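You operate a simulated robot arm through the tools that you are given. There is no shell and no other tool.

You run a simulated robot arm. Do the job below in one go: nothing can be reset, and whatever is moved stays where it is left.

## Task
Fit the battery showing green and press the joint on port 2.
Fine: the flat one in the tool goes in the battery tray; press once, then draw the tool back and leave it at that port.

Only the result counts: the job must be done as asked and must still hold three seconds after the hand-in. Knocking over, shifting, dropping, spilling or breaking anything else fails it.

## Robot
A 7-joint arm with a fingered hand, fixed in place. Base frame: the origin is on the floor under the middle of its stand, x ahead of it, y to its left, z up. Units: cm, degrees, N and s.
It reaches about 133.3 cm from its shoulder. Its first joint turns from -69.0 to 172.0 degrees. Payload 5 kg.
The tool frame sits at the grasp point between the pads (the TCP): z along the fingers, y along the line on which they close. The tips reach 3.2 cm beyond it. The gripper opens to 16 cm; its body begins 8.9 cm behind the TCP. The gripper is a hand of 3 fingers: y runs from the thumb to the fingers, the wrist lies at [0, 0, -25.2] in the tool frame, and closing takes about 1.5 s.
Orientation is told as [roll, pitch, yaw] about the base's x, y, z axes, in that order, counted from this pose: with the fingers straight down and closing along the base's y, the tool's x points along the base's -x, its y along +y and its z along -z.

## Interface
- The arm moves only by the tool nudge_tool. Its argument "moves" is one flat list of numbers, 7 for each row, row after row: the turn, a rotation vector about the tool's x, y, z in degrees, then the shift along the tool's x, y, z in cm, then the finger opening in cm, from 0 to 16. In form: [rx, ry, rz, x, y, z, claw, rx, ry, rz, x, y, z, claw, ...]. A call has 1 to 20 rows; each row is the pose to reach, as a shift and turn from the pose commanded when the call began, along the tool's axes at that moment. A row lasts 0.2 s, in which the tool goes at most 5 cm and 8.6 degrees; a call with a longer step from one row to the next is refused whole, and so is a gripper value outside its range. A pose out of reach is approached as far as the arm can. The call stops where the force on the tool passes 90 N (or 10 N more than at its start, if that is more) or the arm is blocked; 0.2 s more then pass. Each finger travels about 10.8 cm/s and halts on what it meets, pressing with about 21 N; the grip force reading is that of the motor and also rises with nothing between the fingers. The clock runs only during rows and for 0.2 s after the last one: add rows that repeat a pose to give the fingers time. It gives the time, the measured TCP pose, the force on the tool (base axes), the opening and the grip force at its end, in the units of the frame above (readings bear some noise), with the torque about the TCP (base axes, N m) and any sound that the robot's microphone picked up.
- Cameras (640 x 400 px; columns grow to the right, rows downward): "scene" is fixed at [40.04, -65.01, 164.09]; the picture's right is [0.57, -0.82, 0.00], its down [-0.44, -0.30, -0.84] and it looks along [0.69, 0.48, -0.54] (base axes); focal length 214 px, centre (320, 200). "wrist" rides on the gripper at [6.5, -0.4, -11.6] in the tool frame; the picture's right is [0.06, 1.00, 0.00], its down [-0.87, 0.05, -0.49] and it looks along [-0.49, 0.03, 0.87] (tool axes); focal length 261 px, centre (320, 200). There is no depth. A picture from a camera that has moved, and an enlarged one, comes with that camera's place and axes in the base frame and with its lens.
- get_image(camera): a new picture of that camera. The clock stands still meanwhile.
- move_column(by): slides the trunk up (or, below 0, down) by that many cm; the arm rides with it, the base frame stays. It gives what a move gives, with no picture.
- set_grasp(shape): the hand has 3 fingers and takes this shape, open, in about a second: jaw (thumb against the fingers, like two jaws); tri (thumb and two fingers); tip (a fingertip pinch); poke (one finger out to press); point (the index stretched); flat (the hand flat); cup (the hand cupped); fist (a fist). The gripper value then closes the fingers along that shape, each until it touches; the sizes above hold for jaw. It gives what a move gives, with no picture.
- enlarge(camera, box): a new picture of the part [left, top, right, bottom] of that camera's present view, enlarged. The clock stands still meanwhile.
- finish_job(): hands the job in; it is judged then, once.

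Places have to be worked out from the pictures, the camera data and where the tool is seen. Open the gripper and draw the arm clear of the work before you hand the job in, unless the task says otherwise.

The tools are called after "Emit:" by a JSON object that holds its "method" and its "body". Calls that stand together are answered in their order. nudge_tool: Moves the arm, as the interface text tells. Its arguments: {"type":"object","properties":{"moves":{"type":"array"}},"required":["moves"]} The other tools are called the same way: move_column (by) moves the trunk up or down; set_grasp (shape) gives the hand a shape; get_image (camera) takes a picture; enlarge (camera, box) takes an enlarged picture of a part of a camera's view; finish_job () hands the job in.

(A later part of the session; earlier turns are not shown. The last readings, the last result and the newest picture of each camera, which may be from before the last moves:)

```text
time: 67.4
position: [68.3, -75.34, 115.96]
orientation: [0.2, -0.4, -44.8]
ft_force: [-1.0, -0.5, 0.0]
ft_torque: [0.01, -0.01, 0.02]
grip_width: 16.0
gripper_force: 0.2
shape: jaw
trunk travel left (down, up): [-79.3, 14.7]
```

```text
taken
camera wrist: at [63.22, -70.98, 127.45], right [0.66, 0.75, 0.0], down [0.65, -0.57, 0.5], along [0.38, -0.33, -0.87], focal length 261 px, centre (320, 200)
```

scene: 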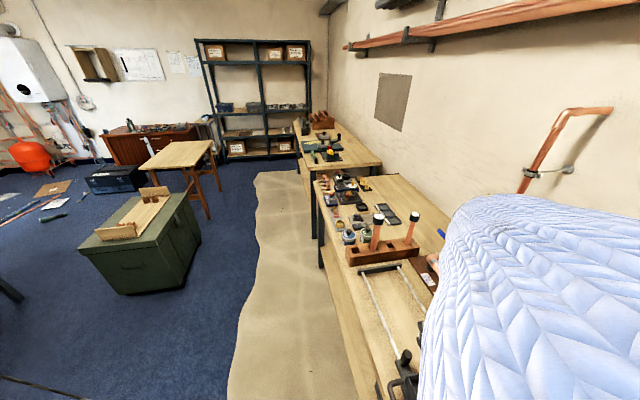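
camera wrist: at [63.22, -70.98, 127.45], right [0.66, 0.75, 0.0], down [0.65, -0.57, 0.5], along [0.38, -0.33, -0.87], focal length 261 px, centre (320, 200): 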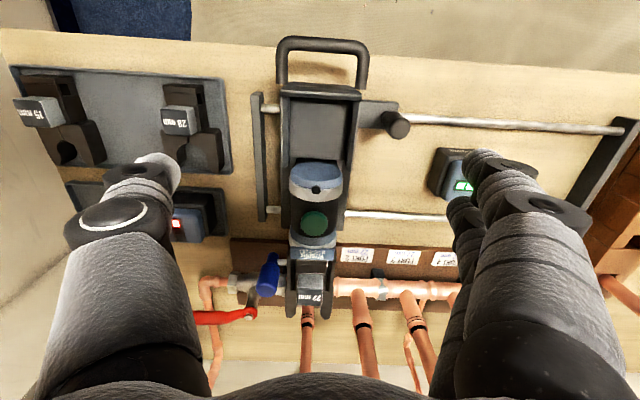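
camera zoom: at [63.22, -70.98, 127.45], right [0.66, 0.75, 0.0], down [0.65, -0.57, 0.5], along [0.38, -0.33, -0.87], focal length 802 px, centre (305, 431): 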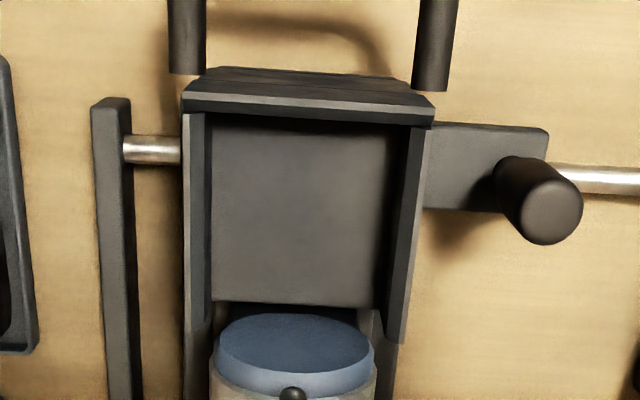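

The cradle is clear: rear wall, two side walls, and at the +w end the vertical end face of the body. The contact torque pointed to the body's top edge about 4.6 cm to +w of the TCP. I check the green battery's profile from here.

Emit:
{"method": "enlarge", "body": {"camera": "wrist", "box": [400, 130, 500, 220]}}

Emit:
{"method": "enlarge", "body": {"camera": "wrist", "box": [160, 180, 260, 260]}}

Emit:
{"method": "get_image", "body": {"camera": "scene"}}

```text
4.44 times, centred on (450, 175) of wrist
camera zoom: at [63.22, -70.98, 127.45], right [0.66, 0.75, 0.0], down [0.65, -0.57, 0.5], along [0.38, -0.33, -0.87], focal length 1158 px, centre (-258, 311)
```

zoom: 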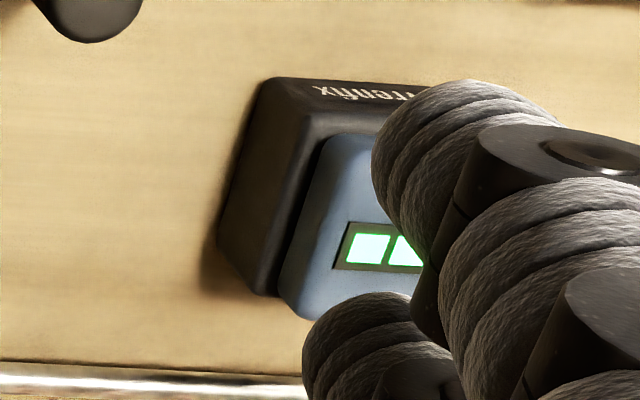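

```text
5.00 times, centred on (210, 220) of wrist
camera zoom: at [63.22, -70.98, 127.45], right [0.66, 0.75, 0.0], down [0.65, -0.57, 0.5], along [0.38, -0.33, -0.87], focal length 1303 px, centre (870, 100)
```

zoom: 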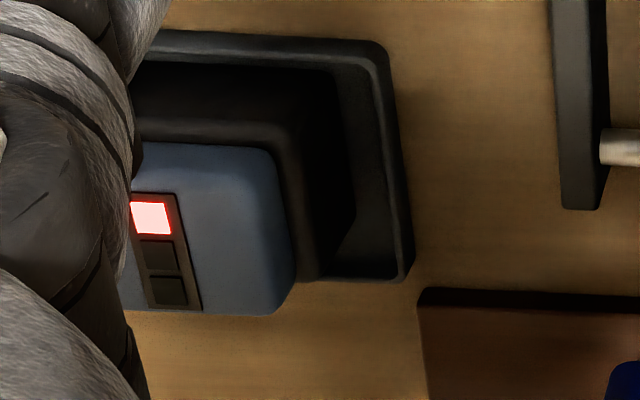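

```text
taken
```

scene: 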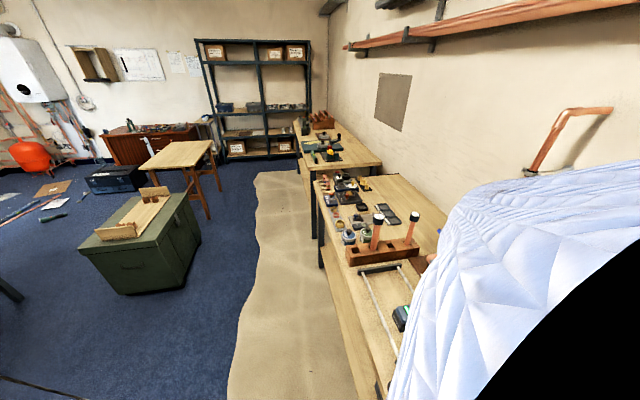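

The battery body seems larger than its cap and perhaps offset toward +w. I move the camera straight above the battery for an undistorted top view.

Emit:
{"method": "nudge_tool", "body": {"moves": [0, 0, 0, -2.3, 3.4, 0, 16, 0, 0, 0, -4.6, 6.8, 0, 16, 0, 0, 0, -6.9, 10.2, 0, 16, 0, 0, 0, -9.2, 13.6, 0, 16, 0, 0, 0, -11.5, 17, 0, 16, 0, 0, 0, -13.9, 20.3, 0, 16]}}

Emit:
{"method": "get_image", "body": {"camera": "wrist"}}

Emit:
{"method": "enlarge", "body": {"camera": "wrist", "box": [270, 0, 370, 100]}}

```text
time: 68.8
position: [92.85, -70.81, 115.82]
orientation: [0.1, -0.3, -45.1]
ft_force: [1.3, -0.4, -0.1]
ft_torque: [0.01, 0.04, -0.01]
grip_width: 15.99
gripper_force: 0.0
shape: jaw
trunk travel left (down, up): [-79.3, 14.7]
```

```text
taken
camera wrist: at [87.85, -66.4, 127.3], right [0.66, 0.75, 0.0], down [0.65, -0.58, 0.5], along [0.37, -0.33, -0.87], focal length 261 px, centre (320, 200)
```

wrist: 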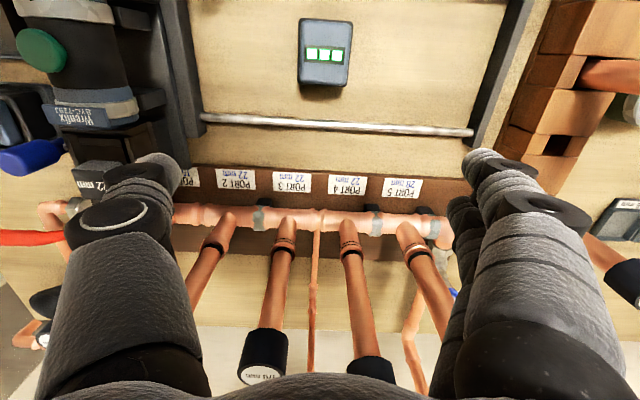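

```text
4.00 times, centred on (320, 50) of wrist
camera zoom: at [87.85, -66.4, 127.3], right [0.66, 0.75, 0.0], down [0.65, -0.58, 0.5], along [0.37, -0.33, -0.87], focal length 1043 px, centre (320, 800)
```

zoom: 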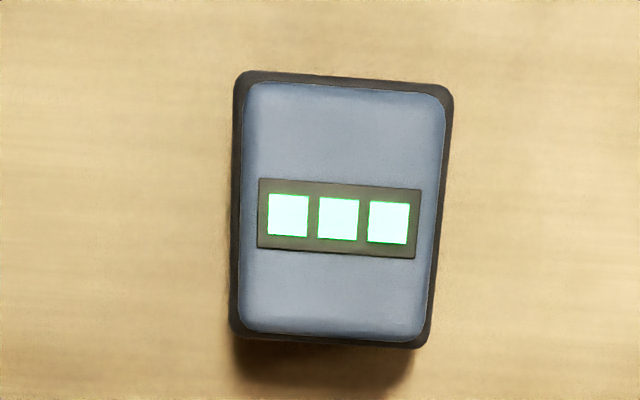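

The body (6.8×6.2 cm) is centred under the cap, so the cradle leaves only ~0.3 cm play in w; also my grip axis was off-centre so the battery hung pitched. I regrip with the finger pads centred on the battery (TCP 0.35 cm further to -w).

Emit:
{"method": "nudge_tool", "body": {"moves": [0, 0, 0, 2.3, 0.06, 0, 12, 0, 0, 0, 4.6, 0.12, 0, 9, 0, 0, 0, 6.93, 0.19, 0, 9, 0, 0, 0, 6.93, 0.19, 4, 9, 0, 0, 0, 6.93, 0.19, 8, 9, 0, 0, 0, 6.93, 0.19, 12, 9, 0, 0, 0, 6.93, 0.19, 14.5, 9]}}

Emit:
{"method": "get_image", "body": {"camera": "wrist"}}

```text
time: 70.4
position: [87.99, -65.84, 101.39]
orientation: [0.2, -0.3, -45.0]
ft_force: [0.9, 0.9, -0.5]
ft_torque: [0.01, 0.01, -0.01]
grip_width: 9.05
gripper_force: 0.1
shape: jaw
trunk travel left (down, up): [-79.3, 14.7]
```

```text
taken
camera wrist: at [82.96, -61.4, 112.81], right [0.66, 0.75, 0.0], down [0.65, -0.58, 0.5], along [0.37, -0.33, -0.87], focal length 261 px, centre (320, 200)
```

wrist: 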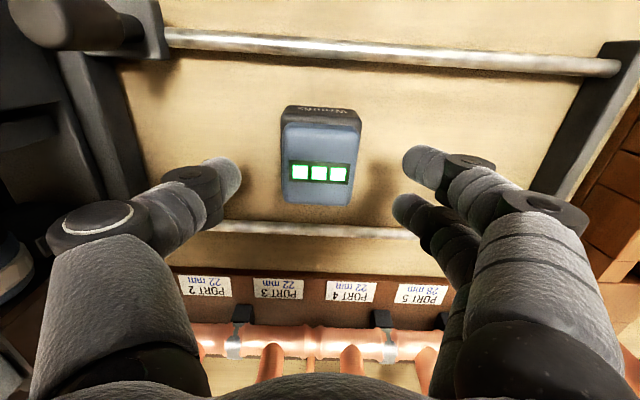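

I add another 0.15 cm of centring, descend and grip.

Emit:
{"method": "nudge_tool", "body": {"moves": [0, 0, 0, 0.15, 0, 2.4, 9, 0, 0, 0, 0.15, 0, 4.7, 9, 0, 0, 0, 0.15, 0, 4.7, 7, 0, 0, 0, 0.15, 0, 4.7, 4, 0, 0, 0, 0.15, 0, 4.7, 2, 0, 0, 0, 0.15, 0, 4.7, 2, 0, 0, 0, 0.15, 0, 4.7, 2, 0, 0, 0, 0.15, 0, 4.7, 2]}}

Emit:
{"method": "enlarge", "body": {"camera": "wrist", "box": [240, 60, 400, 260]}}

Emit:
{"method": "nudge_tool", "body": {"moves": [0, 0, 0, 0, 0, -1, 2, 0, 0, 0, 0, 0, -4, 2, 0, 0, 0, 0, 0, -8, 2, 0, 0, 0, 0, 0, -12, 2, 0, 0, 0, 0, 0, -16, 2, 0, 0, 0, 0, 0, -20, 2]}}

Emit:
{"method": "enlarge", "body": {"camera": "wrist", "box": [240, 60, 400, 260]}}

```text
time: 72.2
position: [87.85, -65.55, 96.8]
orientation: [0.2, -0.4, -45.0]
ft_force: [0.0, -0.3, 5.0]
ft_torque: [0.2, -0.16, -0.01]
grip_width: 4.68
gripper_force: 21.3
shape: jaw
trunk travel left (down, up): [-79.3, 14.7]
```

```text
2.00 times, centred on (320, 160) of wrist
camera zoom: at [82.78, -61.18, 108.33], right [0.66, 0.75, 0.0], down [0.65, -0.58, 0.5], along [0.37, -0.33, -0.87], focal length 521 px, centre (320, 280)
```

zoom: 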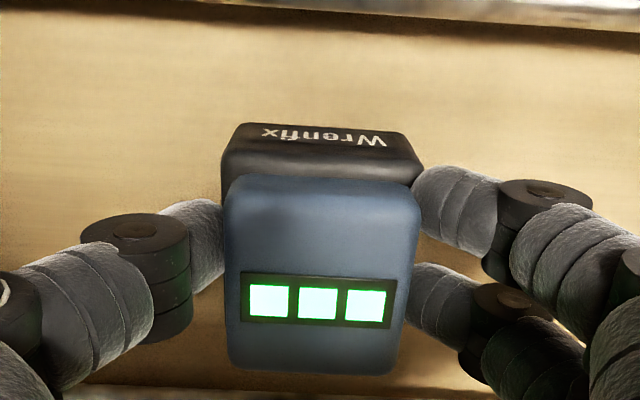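

```text
time: 73.6
position: [87.81, -65.54, 116.92]
orientation: [0.2, -0.4, -45.0]
ft_force: [-0.1, 0.6, -4.1]
ft_torque: [-0.01, 0.04, -0.01]
grip_width: 4.66
gripper_force: 20.7
shape: jaw
trunk travel left (down, up): [-79.3, 14.7]
```

```text
2.00 times, centred on (320, 160) of wrist
camera zoom: at [82.64, -61.12, 128.49], right [0.66, 0.75, 0.0], down [0.65, -0.58, 0.5], along [0.37, -0.33, -0.87], focal length 521 px, centre (320, 280)
```

zoom: 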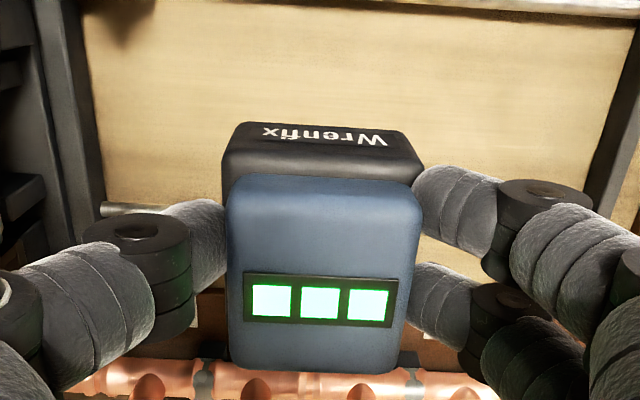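

The views before and after lifting match, so the battery now hangs straight. I carry it above the cradle, targeting the same seat position relative to the hand as the old battery had.

Emit:
{"method": "nudge_tool", "body": {"moves": [0, 0, 0, 1.45, -4.14, 0, 2, 0, 0, 0, 2.9, -8.28, 0, 2, 0, 0, 0, 4.35, -12.42, 0, 2, 0, 0, 0, 5.8, -16.56, 0, 2, 0, 0, 0, 7.23, -20.7, 0, 2, 0, 0, 0, 7.23, -20.7, 2, 2, 0, 0, 0, 7.23, -20.7, 4, 2, 0, 0, 0, 7.23, -20.7, 5, 2, 0, 0, 0, 7.23, -20.7, 5, 2]}}

Emit:
{"method": "enlarge", "body": {"camera": "wrist", "box": [240, 60, 400, 260]}}

```text
time: 75.6
position: [68.08, -75.06, 111.52]
orientation: [0.1, -0.3, -45.0]
ft_force: [0.2, -0.2, -3.8]
ft_torque: [0.02, 0.04, 0.0]
grip_width: 4.65
gripper_force: 21.0
shape: jaw
trunk travel left (down, up): [-79.3, 14.7]
```

```text
2.00 times, centred on (320, 160) of wrist
camera zoom: at [63.03, -70.7, 123.1], right [0.66, 0.75, 0.0], down [0.65, -0.58, 0.5], along [0.37, -0.33, -0.87], focal length 521 px, centre (320, 280)
```

zoom: 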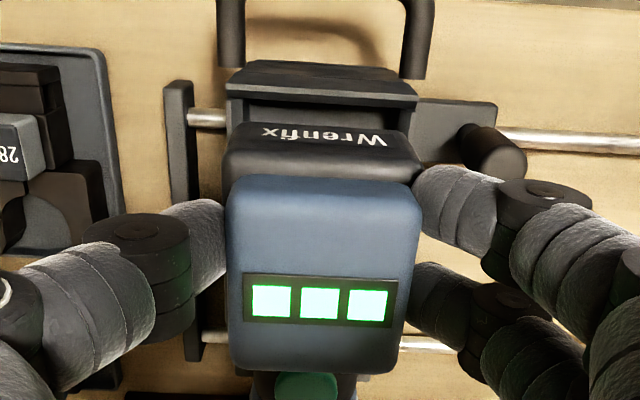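

Alignment looks good: the body's rear edge is about 0.1 cm clear of the rear wall line. I lower 1.2 cm in small increments with a 0.1 cm bias away from the rear wall.

Emit:
{"method": "nudge_tool", "body": {"moves": [0, 0, 0, -0.1, 0, 0.4, 2, 0, 0, 0, -0.1, 0, 0.8, 2, 0, 0, 0, -0.1, 0, 1.2, 2]}}

Emit:
{"method": "enlarge", "body": {"camera": "wrist", "box": [240, 60, 400, 260]}}

```text
time: 76.4
position: [68.1, -75.22, 110.37]
orientation: [0.2, -0.3, -45.0]
ft_force: [0.2, -1.4, -3.6]
ft_torque: [0.02, 0.02, 0.01]
grip_width: 4.64
gripper_force: 20.9
shape: jaw
trunk travel left (down, up): [-79.3, 14.7]
```

```text
2.00 times, centred on (320, 160) of wrist
camera zoom: at [63.08, -70.82, 121.88], right [0.66, 0.75, 0.0], down [0.65, -0.58, 0.5], along [0.37, -0.33, -0.87], focal length 521 px, centre (320, 280)
```

zoom: 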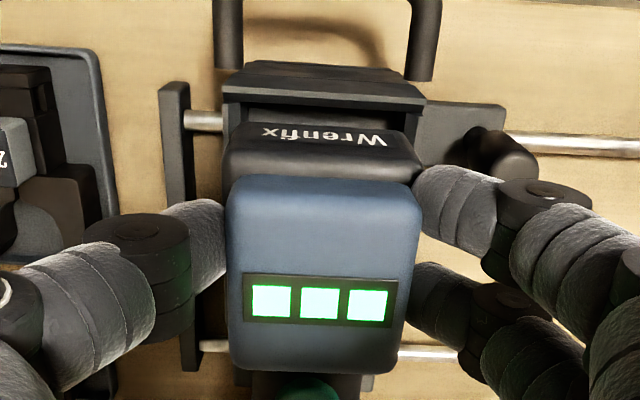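

No contact now at the height where it previously touched. I continue lowering in small steps.

Emit:
{"method": "nudge_tool", "body": {"moves": [0, 0, 0, 0, 0, 0.4, 2, 0, 0, 0, 0, 0, 0.8, 2, 0, 0, 0, 0, 0, 1.2, 2]}}

Emit:
{"method": "enlarge", "body": {"camera": "wrist", "box": [240, 60, 400, 260]}}

```text
time: 77.2
position: [68.14, -75.31, 109.16]
orientation: [0.1, -0.3, -45.0]
ft_force: [0.7, 0.4, -3.1]
ft_torque: [0.05, 0.02, 0.01]
grip_width: 4.64
gripper_force: 21.3
shape: jaw
trunk travel left (down, up): [-79.3, 14.7]
```

```text
2.00 times, centred on (320, 160) of wrist
camera zoom: at [63.12, -70.81, 120.74], right [0.66, 0.75, 0.0], down [0.65, -0.58, 0.5], along [0.37, -0.33, -0.87], focal length 521 px, centre (320, 280)
```

zoom: 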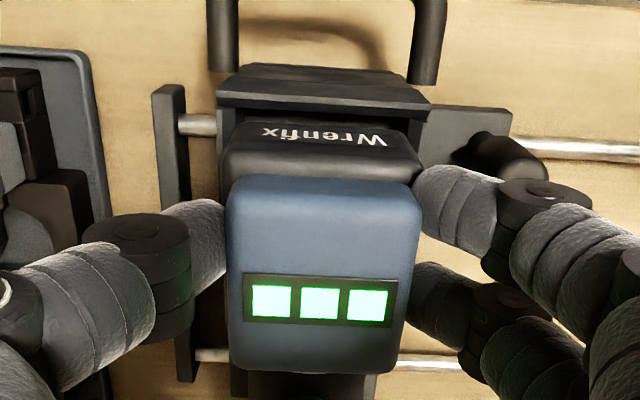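

Still free. Next, down past the rear wall's top edge.

Emit:
{"method": "nudge_tool", "body": {"moves": [0, 0, 0, 0, 0, 0.4, 2, 0, 0, 0, 0, 0, 0.8, 2, 0, 0, 0, 0, 0, 1.2, 2]}}

Emit:
{"method": "enlarge", "body": {"camera": "wrist", "box": [240, 60, 400, 260]}}

```text
time: 78.0
position: [68.22, -75.15, 107.95]
orientation: [0.1, -0.2, -45.1]
ft_force: [0.0, 0.0, -4.1]
ft_torque: [0.03, 0.02, 0.02]
grip_width: 4.66
gripper_force: 20.7
shape: jaw
trunk travel left (down, up): [-79.3, 14.7]
```

```text
2.00 times, centred on (320, 160) of wrist
camera zoom: at [63.1, -70.85, 119.5], right [0.66, 0.75, 0.0], down [0.65, -0.58, 0.5], along [0.37, -0.33, -0.87], focal length 521 px, centre (320, 280)
```

zoom: 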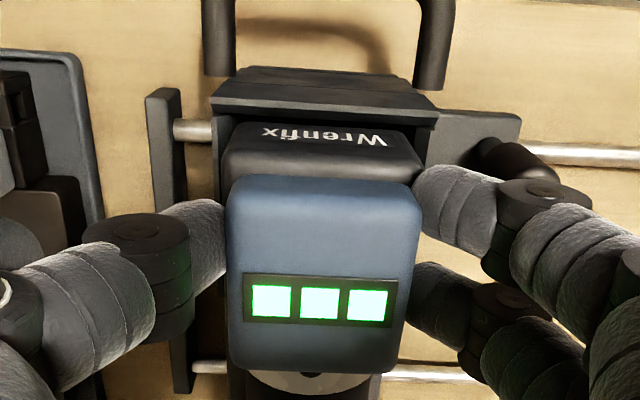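

Still only the battery's weight on the sensor; continuing down.

Emit:
{"method": "nudge_tool", "body": {"moves": [0, 0, 0, 0, 0, 0.4, 2, 0, 0, 0, 0, 0, 0.8, 2, 0, 0, 0, 0, 0, 1.2, 2]}}

Emit:
{"method": "enlarge", "body": {"camera": "wrist", "box": [240, 60, 400, 260]}}

```text
time: 78.8
position: [68.17, -75.21, 106.74]
orientation: [0.2, -0.3, -44.9]
ft_force: [0.1, 0.4, -3.2]
ft_torque: [0.02, 0.02, -0.02]
grip_width: 4.67
gripper_force: 21.6
shape: jaw
trunk travel left (down, up): [-79.3, 14.7]
```

```text
2.00 times, centred on (320, 160) of wrist
camera zoom: at [63.06, -70.82, 118.29], right [0.66, 0.75, 0.0], down [0.65, -0.58, 0.5], along [0.37, -0.33, -0.87], focal length 521 px, centre (320, 280)
```

zoom: 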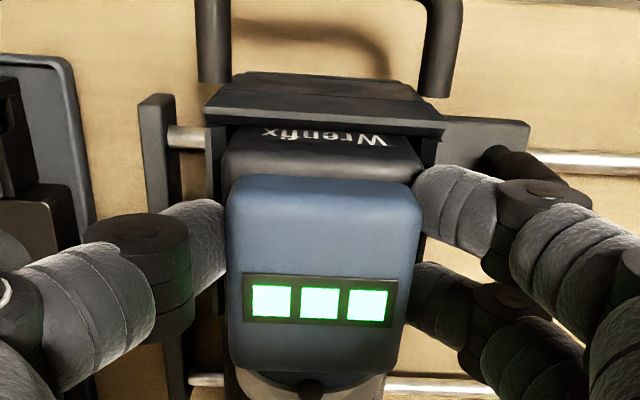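

The battery is entering between the cradle walls. I lower the remaining ~1.5 cm gently until it seats.

Emit:
{"method": "nudge_tool", "body": {"moves": [0, 0, 0, 0, 0, 0.4, 2, 0, 0, 0, 0, 0, 0.8, 2, 0, 0, 0, 0, 0, 1.1, 2]}}

```text
time: 79.6
position: [68.14, -75.27, 105.69]
orientation: [0.2, -0.3, -45.0]
ft_force: [-0.9, -0.5, -3.8]
ft_torque: [0.0, 0.02, 0.03]
grip_width: 4.65
gripper_force: 20.6
shape: jaw
trunk travel left (down, up): [-79.3, 14.7]
```

Emit:
{"method": "nudge_tool", "body": {"moves": [0, 0, 0, 0, 0, 0.25, 2, 0, 0, 0, 0, 0, 0.5, 2, 0, 0, 0, 0, 0, 0.7, 2]}}

Emit:
{"method": "enlarge", "body": {"camera": "wrist", "box": [240, 60, 400, 260]}}

```text
time: 80.4
position: [68.17, -74.94, 105.5]
orientation: [0.3, -0.6, -45.0]
ft_force: [-0.1, -1.4, 28.8]
ft_torque: [0.2, -0.18, -0.04]
grip_width: 4.79
gripper_force: 21.3
shape: jaw
trunk travel left (down, up): [-79.3, 14.7]
```

```text
2.00 times, centred on (320, 160) of wrist
camera zoom: at [63.0, -70.62, 116.94], right [0.66, 0.75, 0.0], down [0.65, -0.57, 0.5], along [0.38, -0.33, -0.87], focal length 521 px, centre (320, 280)
```

zoom: 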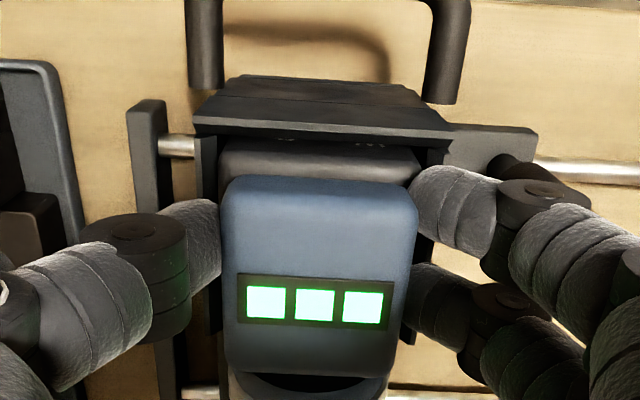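

Contact of ~29 N at TCP z≈105.5, which matches the old battery's seat height. I release and rise to compare with the earlier seated view.

Emit:
{"method": "nudge_tool", "body": {"moves": [0, 0, 0, 0, 0, 0, 6, 0, 0, 0, 0, 0, 0, 8, 0, 0, 0, 0, 0, 0, 9, 0, 0, 0, 0, 0, 0, 9, 0, 0, 0, 0, 0, -3, 9, 0, 0, 0, 0, 0, -7, 9, 0, 0, 0, 0, 0, -11, 9, 0, 0, 0, 0, 0, -14.7, 9]}}

Emit:
{"method": "get_image", "body": {"camera": "wrist"}}

Emit:
{"method": "enlarge", "body": {"camera": "wrist", "box": [260, 75, 380, 175]}}

```text
time: 82.2
position: [67.95, -74.96, 119.8]
orientation: [0.2, -0.3, -44.9]
ft_force: [0.0, 0.9, -0.3]
ft_torque: [-0.04, -0.01, -0.02]
grip_width: 8.92
gripper_force: 0.3
shape: jaw
trunk travel left (down, up): [-79.3, 14.7]
```

```text
taken
camera wrist: at [62.87, -70.6, 131.32], right [0.66, 0.75, 0.0], down [0.65, -0.58, 0.5], along [0.37, -0.33, -0.87], focal length 261 px, centre (320, 200)
```

wrist: 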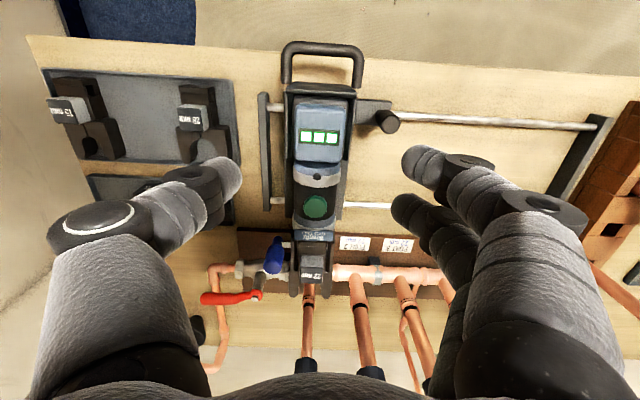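

```text
4.00 times, centred on (320, 125) of wrist
camera zoom: at [62.87, -70.6, 131.32], right [0.66, 0.75, 0.0], down [0.65, -0.58, 0.5], along [0.37, -0.33, -0.87], focal length 1043 px, centre (320, 500)
```

zoom: 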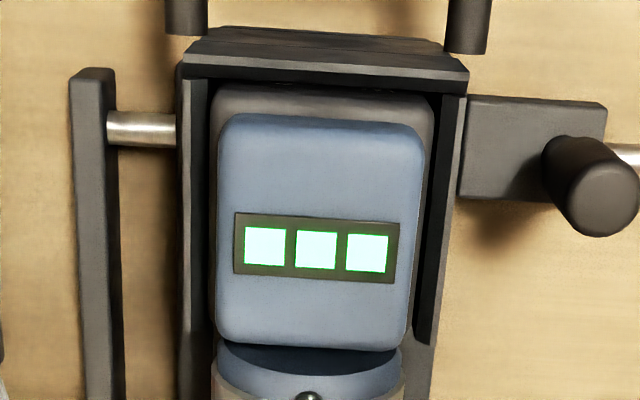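

The green battery is seated just as the old one was. Next I slide the carriage: I move above the knob (about u=3.8, w=101.75) and turn the hand to yaw +45 to pinch the knob across w.

Emit:
{"method": "nudge_tool", "body": {"moves": [0, 0, -8.2, -0.06, 0.8, 0, 9, 0, 0, -16.4, -0.13, 1.6, 0, 9, 0, 0, -24.6, -0.19, 2.4, 0, 9, 0, 0, -32.8, -0.25, 3.2, 0, 9, 0, 0, -41, -0.32, 4, 0, 9, 0, 0, -49.2, -0.38, 4.8, 0, 9, 0, 0, -57.4, -0.45, 5.6, 0, 9, 0, 0, -65.6, -0.51, 6.4, 0, 9, 0, 0, -73.8, -0.57, 7.2, 0, 9, 0, 0, -82, -0.64, 8, 0, 9, 0, 0, -90, -0.7, 8.74, 0, 9]}}

Emit:
{"method": "get_image", "body": {"camera": "wrist"}}

Emit:
{"method": "get_image", "body": {"camera": "scene"}}

```text
time: 84.6
position: [74.74, -69.35, 119.77]
orientation: [-0.4, -0.2, 45.1]
ft_force: [-0.9, 0.1, 0.9]
ft_torque: [0.0, 0.01, -0.01]
grip_width: 8.95
gripper_force: 0.0
shape: jaw
trunk travel left (down, up): [-79.3, 14.7]
```

```text
taken
camera wrist: at [70.22, -74.3, 131.33], right [-0.75, 0.66, -0.01], down [0.57, 0.66, 0.49], along [0.33, 0.37, -0.87], focal length 261 px, centre (320, 200)
```

wrist: 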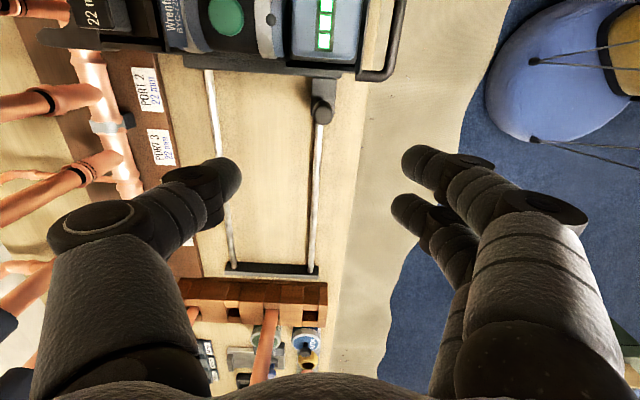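

```text
taken
```

scene: 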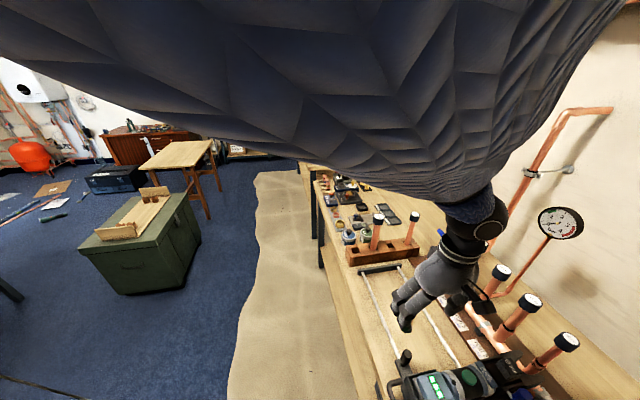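

The knob is visible just ahead. I enlarge to get its exact position and see the carriage construction.

Emit:
{"method": "enlarge", "body": {"camera": "wrist", "box": [240, 40, 400, 140]}}

Emit:
{"method": "enlarge", "body": {"camera": "wrist", "box": [30, 0, 290, 160]}}

Emit:
{"method": "enlarge", "body": {"camera": "scene", "box": [380, 330, 540, 400]}}

```text
4.00 times, centred on (320, 90) of wrist
camera zoom: at [70.22, -74.3, 131.33], right [-0.75, 0.66, -0.01], down [0.57, 0.66, 0.49], along [0.33, 0.37, -0.87], focal length 1043 px, centre (320, 640)
```

zoom: 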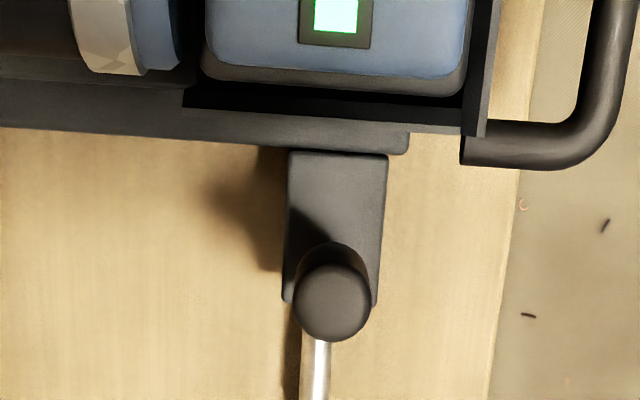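

```text
2.46 times, centred on (160, 80) of wrist
camera zoom: at [70.22, -74.3, 131.33], right [-0.75, 0.66, -0.01], down [0.57, 0.66, 0.49], along [0.33, 0.37, -0.87], focal length 642 px, centre (714, 495)
```

zoom: 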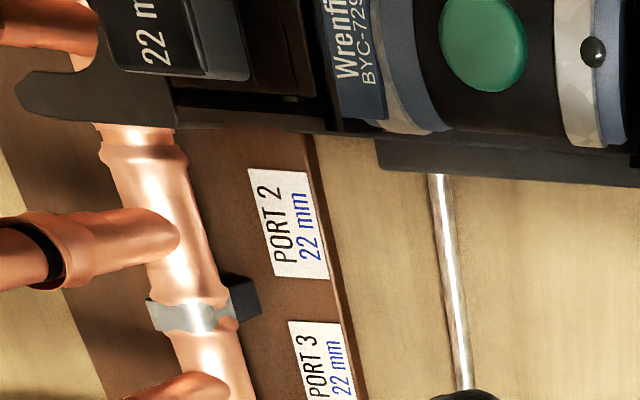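

```text
4.00 times, centred on (460, 365) of scene
camera zoom: at [40.04, -65.01, 164.09], right [0.57, -0.82, 0.0], down [-0.44, -0.3, -0.84], along [0.69, 0.48, -0.54], focal length 858 px, centre (-240, -460)
```

zoom: 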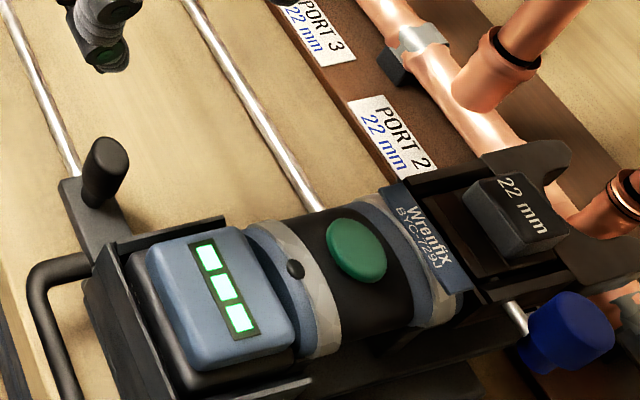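

The knob is on the carriage plate and sits 0.5 cm to -w of the TCP. I shift, set the opening to 6.5 cm and descend towards it.

Emit:
{"method": "nudge_tool", "body": {"moves": [0, 0, 0, 0, 0.49, 3, 6.5, 0, 0, 0, 0, 0.49, 7, 6.5, 0, 0, 0, 0, 0.49, 11, 6.5, 0, 0, 0, 0, 0.49, 15, 6.5]}}

Emit:
{"method": "get_image", "body": {"camera": "wrist"}}

Emit:
{"method": "enlarge", "body": {"camera": "scene", "box": [360, 300, 500, 400]}}

```text
time: 85.6
position: [74.48, -69.23, 104.61]
orientation: [-0.4, -0.2, 45.0]
ft_force: [0.1, -0.9, -0.3]
ft_torque: [-0.03, 0.04, 0.01]
grip_width: 6.55
gripper_force: 0.1
shape: jaw
trunk travel left (down, up): [-79.3, 14.7]
```

```text
taken
camera wrist: at [70.08, -74.06, 116.14], right [-0.75, 0.66, -0.01], down [0.57, 0.65, 0.49], along [0.33, 0.37, -0.87], focal length 261 px, centre (320, 200)
```

wrist: 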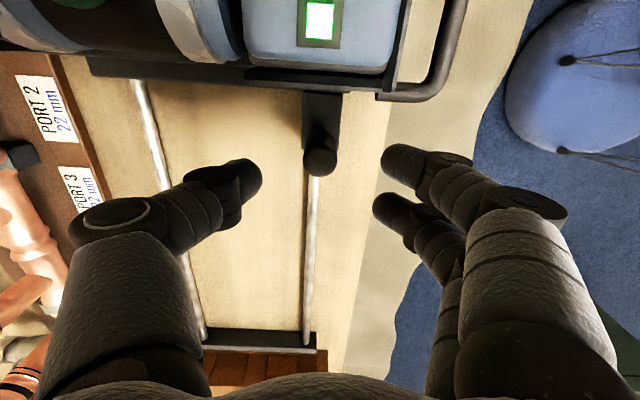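

```text
4.00 times, centred on (430, 350) of scene
camera zoom: at [40.04, -65.01, 164.09], right [0.57, -0.82, 0.0], down [-0.44, -0.3, -0.84], along [0.69, 0.48, -0.54], focal length 858 px, centre (-120, -400)
```

zoom: 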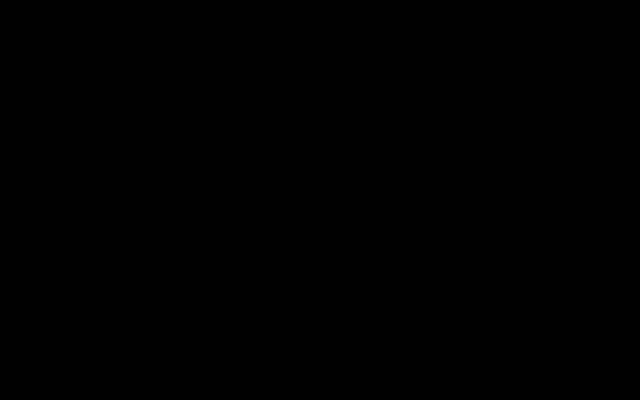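

The knob sits well between thumb and fingers; the finger pair's centre is ~0.6 cm toward +u of the knob so I shift by that, and descend to grip height.

Emit:
{"method": "nudge_tool", "body": {"moves": [0, 0, 0, 0.6, 0, 2, 6.5, 0, 0, 0, 0.6, 0, 4, 6.5, 0, 0, 0, 0.6, 0, 6.2, 6.5]}}

Emit:
{"method": "get_image", "body": {"camera": "wrist"}}

```text
time: 86.4
position: [74.05, -69.67, 98.42]
orientation: [-0.5, -0.1, 44.9]
ft_force: [0.3, 0.1, 0.0]
ft_torque: [0.02, 0.01, 0.01]
grip_width: 6.56
gripper_force: 0.0
shape: jaw
trunk travel left (down, up): [-79.3, 14.7]
```

```text
taken
camera wrist: at [69.63, -74.45, 109.96], right [-0.75, 0.66, -0.01], down [0.57, 0.65, 0.49], along [0.33, 0.37, -0.87], focal length 261 px, centre (320, 200)
```

wrist: 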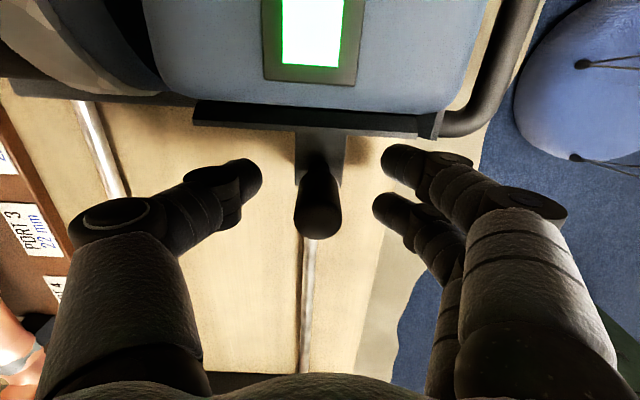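

The knob stands between the thumb and the two fingers. I close on it.

Emit:
{"method": "nudge_tool", "body": {"moves": [0, 0, 0, 0, 0, 0, 5, 0, 0, 0, 0, 0, 0, 3, 0, 0, 0, 0, 0, 0, 1.5, 0, 0, 0, 0, 0, 0, 1, 0, 0, 0, 0, 0, 0, 1, 0, 0, 0, 0, 0, 0, 1]}}

Emit:
{"method": "get_image", "body": {"camera": "wrist"}}

```text
time: 87.8
position: [74.18, -69.62, 98.4]
orientation: [-0.3, -0.2, 45.0]
ft_force: [2.1, -3.8, -1.1]
ft_torque: [-0.05, 0.02, -0.02]
grip_width: 0.8
gripper_force: 20.8
shape: jaw
trunk travel left (down, up): [-79.3, 14.7]
```

```text
taken
camera wrist: at [69.63, -74.47, 109.99], right [-0.75, 0.66, -0.01], down [0.57, 0.65, 0.49], along [0.33, 0.37, -0.87], focal length 261 px, centre (320, 200)
```

wrist: 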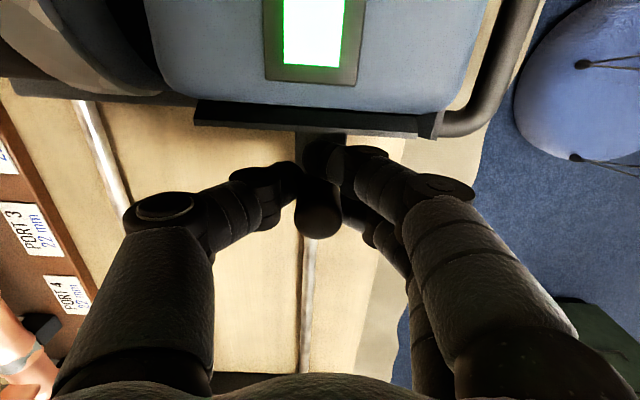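

The knob is gripped. I try sliding the carriage 2 cm toward port 2 and watch the force.

Emit:
{"method": "nudge_tool", "body": {"moves": [0, 0, 0, -0.5, 0, 0, 1, 0, 0, 0, -1, 0, 0, 1, 0, 0, 0, -1.5, 0, 0, 1, 0, 0, 0, -2, 0, 0, 1]}}

Emit:
{"method": "get_image", "body": {"camera": "wrist"}}

```text
time: 88.8
position: [75.56, -68.27, 98.42]
orientation: [-0.3, -0.3, 44.9]
ft_force: [1.8, -3.6, -5.4]
ft_torque: [-0.02, -0.06, -0.02]
grip_width: 0.81
gripper_force: 20.9
shape: jaw
trunk travel left (down, up): [-79.3, 14.7]
```

```text
taken
camera wrist: at [71.11, -73.01, 110.0], right [-0.75, 0.66, -0.01], down [0.57, 0.65, 0.49], along [0.33, 0.37, -0.87], focal length 261 px, centre (320, 200)
```

wrist: 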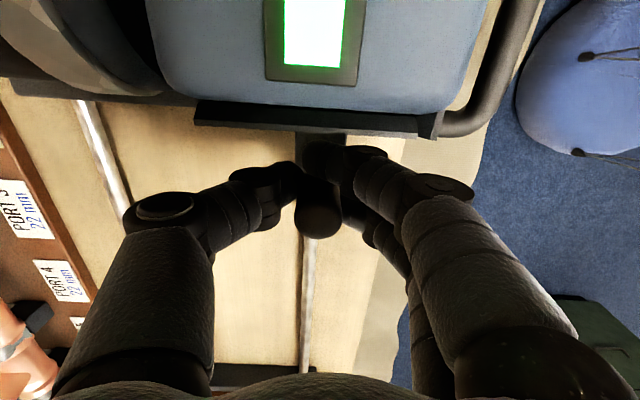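

The carriage slides freely with the knob. I continue another 5.5 cm, then measure jaw versus port 2.

Emit:
{"method": "nudge_tool", "body": {"moves": [0, 0, 0, -0.8, 0, 0, 1, 0, 0, 0, -1.6, 0, 0, 1, 0, 0, 0, -2.4, 0, 0, 1, 0, 0, 0, -3.2, 0, 0, 1, 0, 0, 0, -4, 0, 0, 1, 0, 0, 0, -4.8, 0, 0, 1, 0, 0, 0, -5.5, 0, 0, 1]}}

Emit:
{"method": "get_image", "body": {"camera": "scene"}}

Emit:
{"method": "get_image", "body": {"camera": "wrist"}}

```text
time: 90.4
position: [79.46, -64.24, 98.5]
orientation: [-0.3, -0.3, 45.0]
ft_force: [6.2, -2.8, -7.9]
ft_torque: [-0.01, -0.07, -0.03]
grip_width: 0.77
gripper_force: 20.9
shape: jaw
trunk travel left (down, up): [-79.3, 14.7]
```

```text
taken
```

scene: 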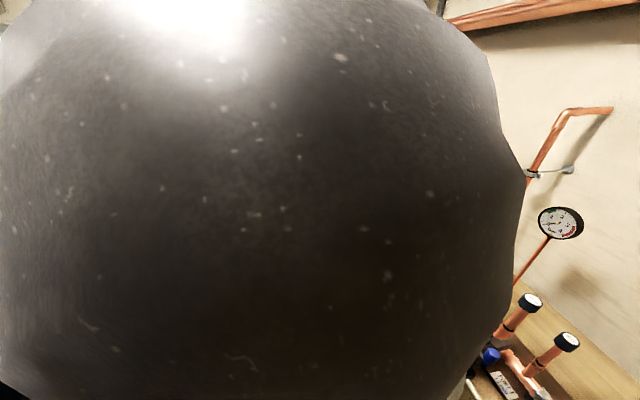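

```text
taken
camera wrist: at [75.07, -69.05, 110.03], right [-0.75, 0.66, -0.01], down [0.57, 0.65, 0.49], along [0.33, 0.37, -0.87], focal length 261 px, centre (320, 200)
```

wrist: 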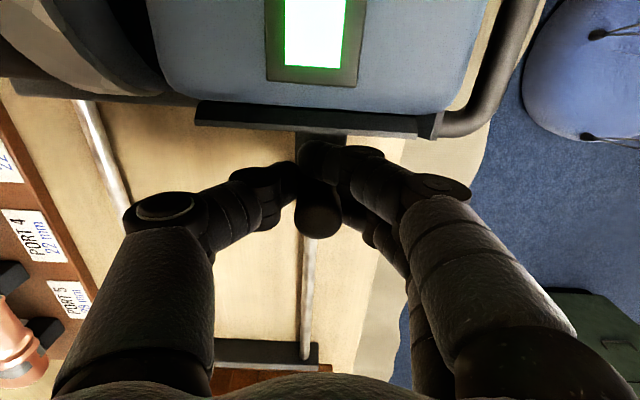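

Moved about 7.5 cm so far. I release the knob, rise, and turn back to yaw -45 to measure the jaw against port 2 from above.

Emit:
{"method": "nudge_tool", "body": {"moves": [0, 0, 0, 0, 0, 0, 3, 0, 0, 0, 0, 0, 0, 5, 0, 0, 0, 0, 0, 0, 6.5, 0, 0, 0, 0, 0, 0, 6.5, 0, 0, 0, 0, 0, -4, 6.5, 0, 0, 0, 0, 0, -8, 6.5, 0, 0, 0, 0, 0, -12, 6.5, 0, 0, 0, 0, 0, -16, 6.5, 0, 0, 0, 0, 0, -20, 6.5]}}

Emit:
{"method": "nudge_tool", "body": {"moves": [0, 0, 8.2, 0.7, -1, 0, 6.5, 0, 0, 16.4, 1.4, -2, 0, 6.5, 0, 0, 24.6, 2.1, -3, 0, 6.5, 0, 0, 32.8, 2.8, -4, 0, 6.5, 0, 0, 41, 3.5, -5, 0, 6.5, 0, 0, 49.2, 4.2, -6, 0, 6.5, 0, 0, 57.4, 4.9, -7, 0, 6.5, 0, 0, 65.6, 5.6, -8, 0, 6.5, 0, 0, 73.8, 6.3, -9, 0, 6.5, 0, 0, 82, 7, -10, 0, 6.5, 0, 0, 90, 7.8, -11, 0, 6.5]}}

Emit:
{"method": "get_image", "body": {"camera": "wrist"}}

Emit:
{"method": "get_image", "body": {"camera": "scene"}}

```text
time: 92.4
position: [79.21, -64.14, 118.79]
orientation: [-0.4, -0.2, 45.0]
ft_force: [-0.7, -0.9, 0.5]
ft_torque: [-0.05, -0.02, -0.01]
grip_width: 6.46
gripper_force: 0.0
shape: jaw
trunk travel left (down, up): [-79.3, 14.7]
```

```text
time: 94.8
position: [81.57, -77.64, 118.65]
orientation: [0.2, -0.3, -45.1]
ft_force: [-0.2, -0.7, 0.6]
ft_torque: [0.0, 0.03, 0.01]
grip_width: 6.47
gripper_force: 0.1
shape: jaw
trunk travel left (down, up): [-79.3, 14.7]
```

```text
taken
camera wrist: at [76.49, -73.2, 130.14], right [0.66, 0.75, 0.0], down [0.65, -0.58, 0.5], along [0.37, -0.33, -0.87], focal length 261 px, centre (320, 200)
```

wrist: 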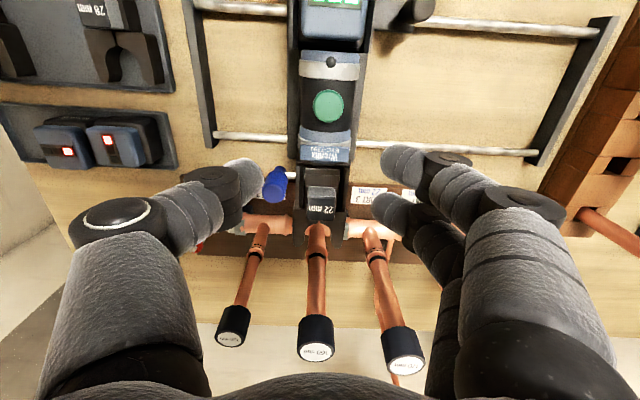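

```text
taken
```

scene: 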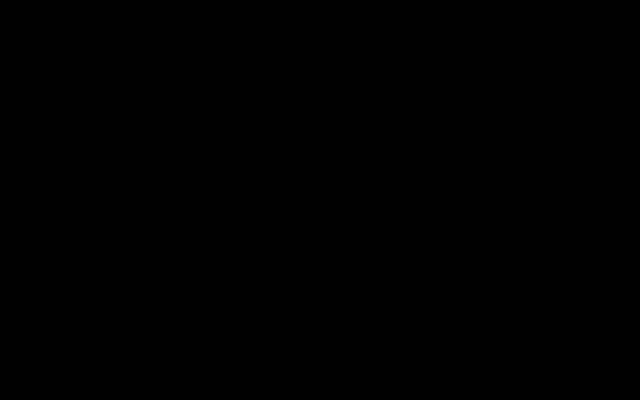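

The jaw is close to port 2. I enlarge to measure the remaining offset.

Emit:
{"method": "enlarge", "body": {"camera": "wrist", "box": [260, 160, 380, 280]}}

Emit:
{"method": "enlarge", "body": {"camera": "wrist", "box": [230, 40, 410, 170]}}

```text
3.33 times, centred on (320, 220) of wrist
camera zoom: at [76.49, -73.2, 130.14], right [0.66, 0.75, 0.0], down [0.65, -0.58, 0.5], along [0.37, -0.33, -0.87], focal length 869 px, centre (320, 133)
```

zoom: 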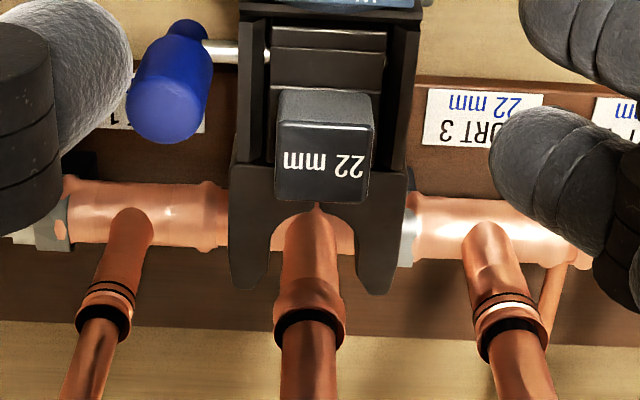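

```text
3.08 times, centred on (320, 105) of wrist
camera zoom: at [76.49, -73.2, 130.14], right [0.66, 0.75, 0.0], down [0.65, -0.58, 0.5], along [0.37, -0.33, -0.87], focal length 802 px, centre (320, 492)
```

zoom: 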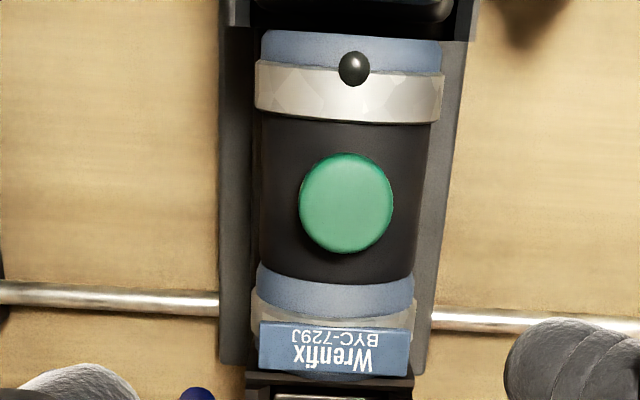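

Jaw and port-2 bead agree to within about 0.1–0.2 cm sideways. I move closer for a more accurate check before advancing the tool.

Emit:
{"method": "nudge_tool", "body": {"moves": [0, 0, 0, -2, 0, 1.5, 9, 0, 0, 0, -4, 0, 3, 12, 0, 0, 0, -6, 0, 5, 15, 0, 0, 0, -6, 0, 5, 16]}}

Emit:
{"method": "enlarge", "body": {"camera": "wrist", "box": [240, 110, 400, 240]}}

Emit:
{"method": "get_image", "body": {"camera": "wrist"}}

```text
time: 95.8
position: [85.64, -81.88, 113.83]
orientation: [0.2, -0.5, -45.1]
ft_force: [0.5, 0.1, -0.5]
ft_torque: [0.01, 0.02, -0.02]
grip_width: 15.98
gripper_force: 0.1
shape: jaw
trunk travel left (down, up): [-79.3, 14.7]
```

```text
3.08 times, centred on (320, 175) of wrist
camera zoom: at [80.64, -77.4, 125.33], right [0.66, 0.75, 0.0], down [0.65, -0.58, 0.5], along [0.38, -0.33, -0.87], focal length 802 px, centre (320, 277)
```

zoom: 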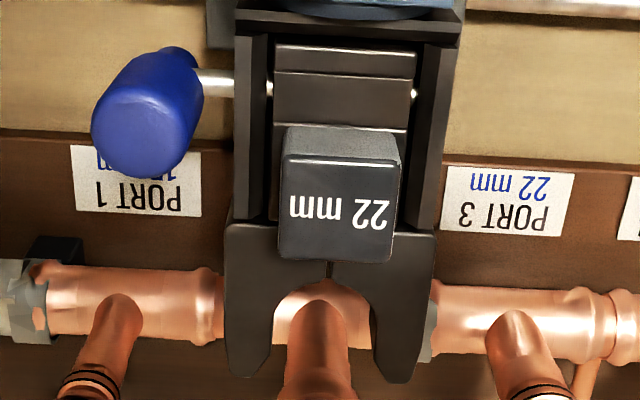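

```text
taken
camera wrist: at [80.64, -77.4, 125.33], right [0.66, 0.75, 0.0], down [0.65, -0.58, 0.5], along [0.38, -0.33, -0.87], focal length 261 px, centre (320, 200)
```

wrist: 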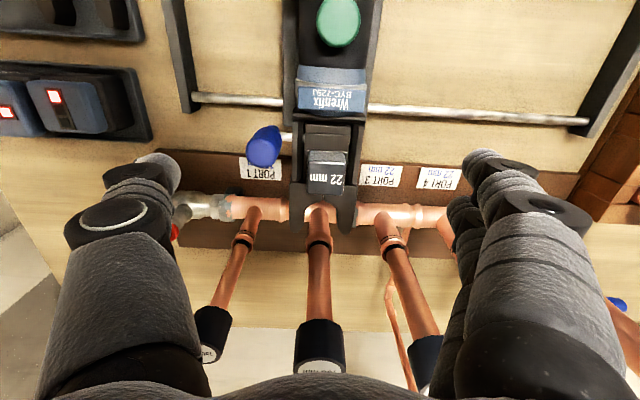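

The jaw is aligned with port 2 to within ~0.05 cm and the pin is in. I now rise clear and form the "poke" hand shape to learn where its finger is.

Emit:
{"method": "nudge_tool", "body": {"moves": [0, 0, 0, 3, 0, -3, 16, 0, 0, 0, 6, 0, -6, 16, 0, 0, 0, 9, 0, -9, 16, 0, 0, 0, 12, 0, -12, 16]}}

Emit:
{"method": "set_grasp", "body": {"shape": "poke"}}

Emit:
{"method": "get_image", "body": {"camera": "wrist"}}

Emit:
{"method": "get_image", "body": {"camera": "scene"}}

```text
time: 96.8
position: [76.85, -73.18, 125.89]
orientation: [0.3, -0.5, -45.1]
ft_force: [-0.2, -0.3, 1.2]
ft_torque: [0.0, -0.06, 0.0]
grip_width: 16.0
gripper_force: 0.0
shape: jaw
trunk travel left (down, up): [-79.3, 14.7]
```

```text
time: 97.7
position: [77.18, -73.31, 125.61]
orientation: [0.2, -0.3, -45.0]
ft_force: [-0.8, 0.0, 0.7]
ft_torque: [-0.03, -0.01, 0.01]
grip_width: 0.0
gripper_force: 0.0
shape: poke
trunk travel left (down, up): [-79.3, 14.7]
```

```text
taken
camera wrist: at [72.1, -68.98, 137.1], right [0.66, 0.75, 0.0], down [0.65, -0.58, 0.5], along [0.37, -0.33, -0.87], focal length 261 px, centre (320, 200)
```

wrist: 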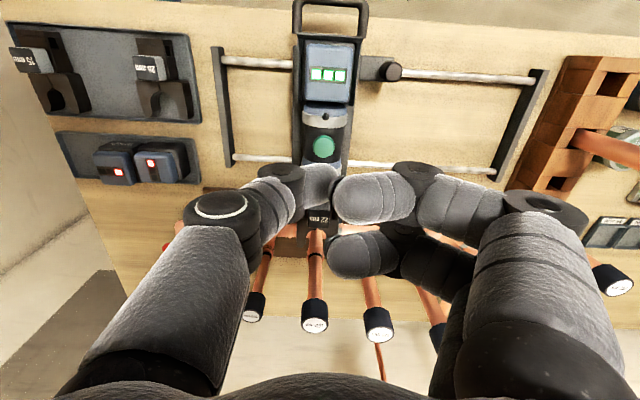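

```text
taken
```

scene: 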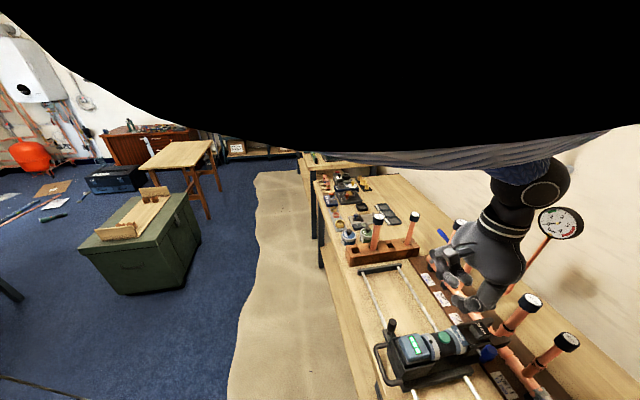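

I enlarge the hand and the scene to understand the poke geometry.

Emit:
{"method": "enlarge", "body": {"camera": "wrist", "box": [180, 130, 480, 300]}}

Emit:
{"method": "enlarge", "body": {"camera": "scene", "box": [400, 200, 560, 320]}}

Emit:
{"method": "enlarge", "body": {"camera": "scene", "box": [360, 300, 500, 400]}}

```text
2.13 times, centred on (330, 215) of wrist
camera zoom: at [72.1, -68.98, 137.1], right [0.66, 0.75, 0.0], down [0.65, -0.58, 0.5], along [0.37, -0.33, -0.87], focal length 556 px, centre (299, 168)
```

zoom: 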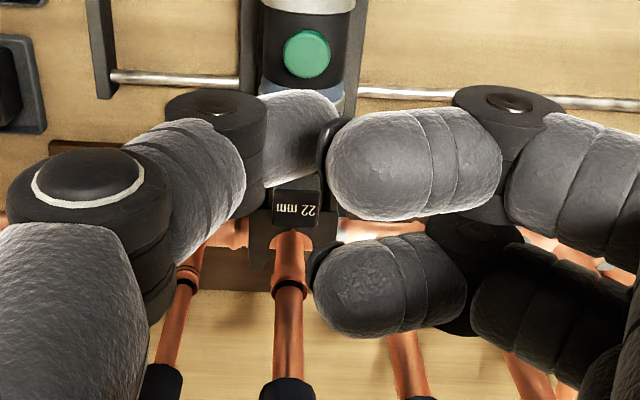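

```text
3.33 times, centred on (480, 260) of scene
camera zoom: at [40.04, -65.01, 164.09], right [0.57, -0.82, 0.0], down [-0.44, -0.3, -0.84], along [0.69, 0.48, -0.54], focal length 715 px, centre (-213, 0)
```

zoom: 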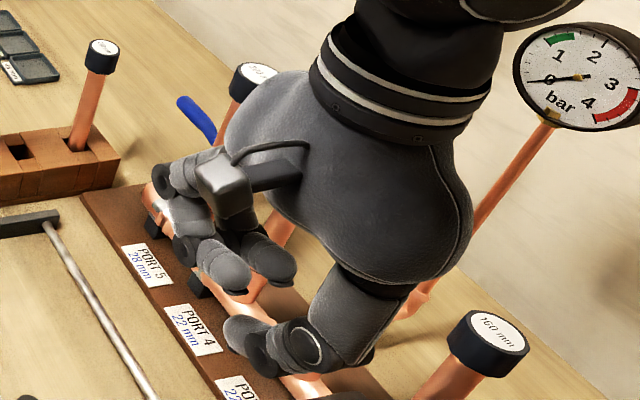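

```text
4.00 times, centred on (430, 350) of scene
camera zoom: at [40.04, -65.01, 164.09], right [0.57, -0.82, 0.0], down [-0.44, -0.3, -0.84], along [0.69, 0.48, -0.54], focal length 858 px, centre (-120, -400)
```

zoom: 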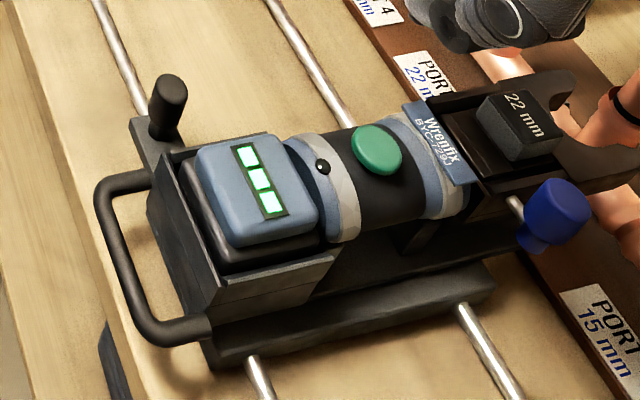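

The poke shape curls everything; I try the "point" shape (index stretched), which may serve for both pressing the button and hooking the handle.

Emit:
{"method": "set_grasp", "body": {"shape": "point"}}

Emit:
{"method": "get_image", "body": {"camera": "wrist"}}

Emit:
{"method": "enlarge", "body": {"camera": "scene", "box": [400, 200, 560, 320]}}

```text
time: 98.6
position: [77.11, -73.36, 125.52]
orientation: [0.3, -0.4, -45.0]
ft_force: [0.0, 0.5, -0.5]
ft_torque: [0.03, -0.03, -0.03]
grip_width: 0.0
gripper_force: 0.1
shape: point
trunk travel left (down, up): [-79.3, 14.7]
```

```text
taken
camera wrist: at [72.14, -69.0, 137.07], right [0.66, 0.75, 0.0], down [0.65, -0.58, 0.5], along [0.37, -0.33, -0.87], focal length 261 px, centre (320, 200)
```

wrist: 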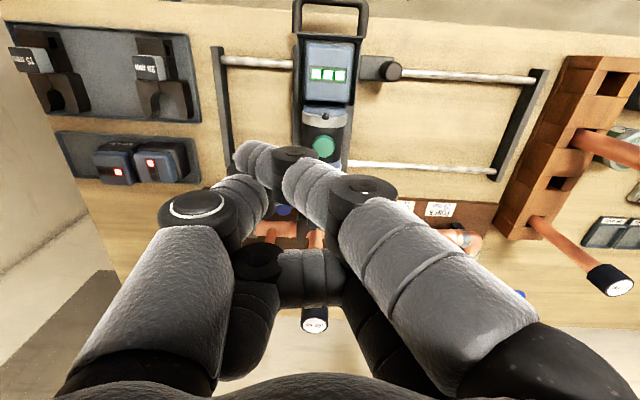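

```text
3.33 times, centred on (480, 260) of scene
camera zoom: at [40.04, -65.01, 164.09], right [0.57, -0.82, 0.0], down [-0.44, -0.3, -0.84], along [0.69, 0.48, -0.54], focal length 715 px, centre (-213, 0)
```

zoom: 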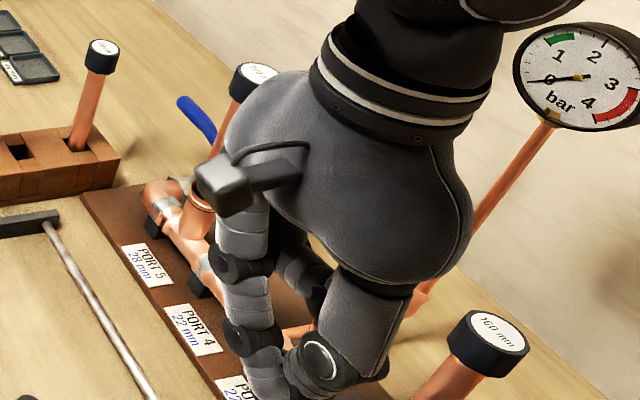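

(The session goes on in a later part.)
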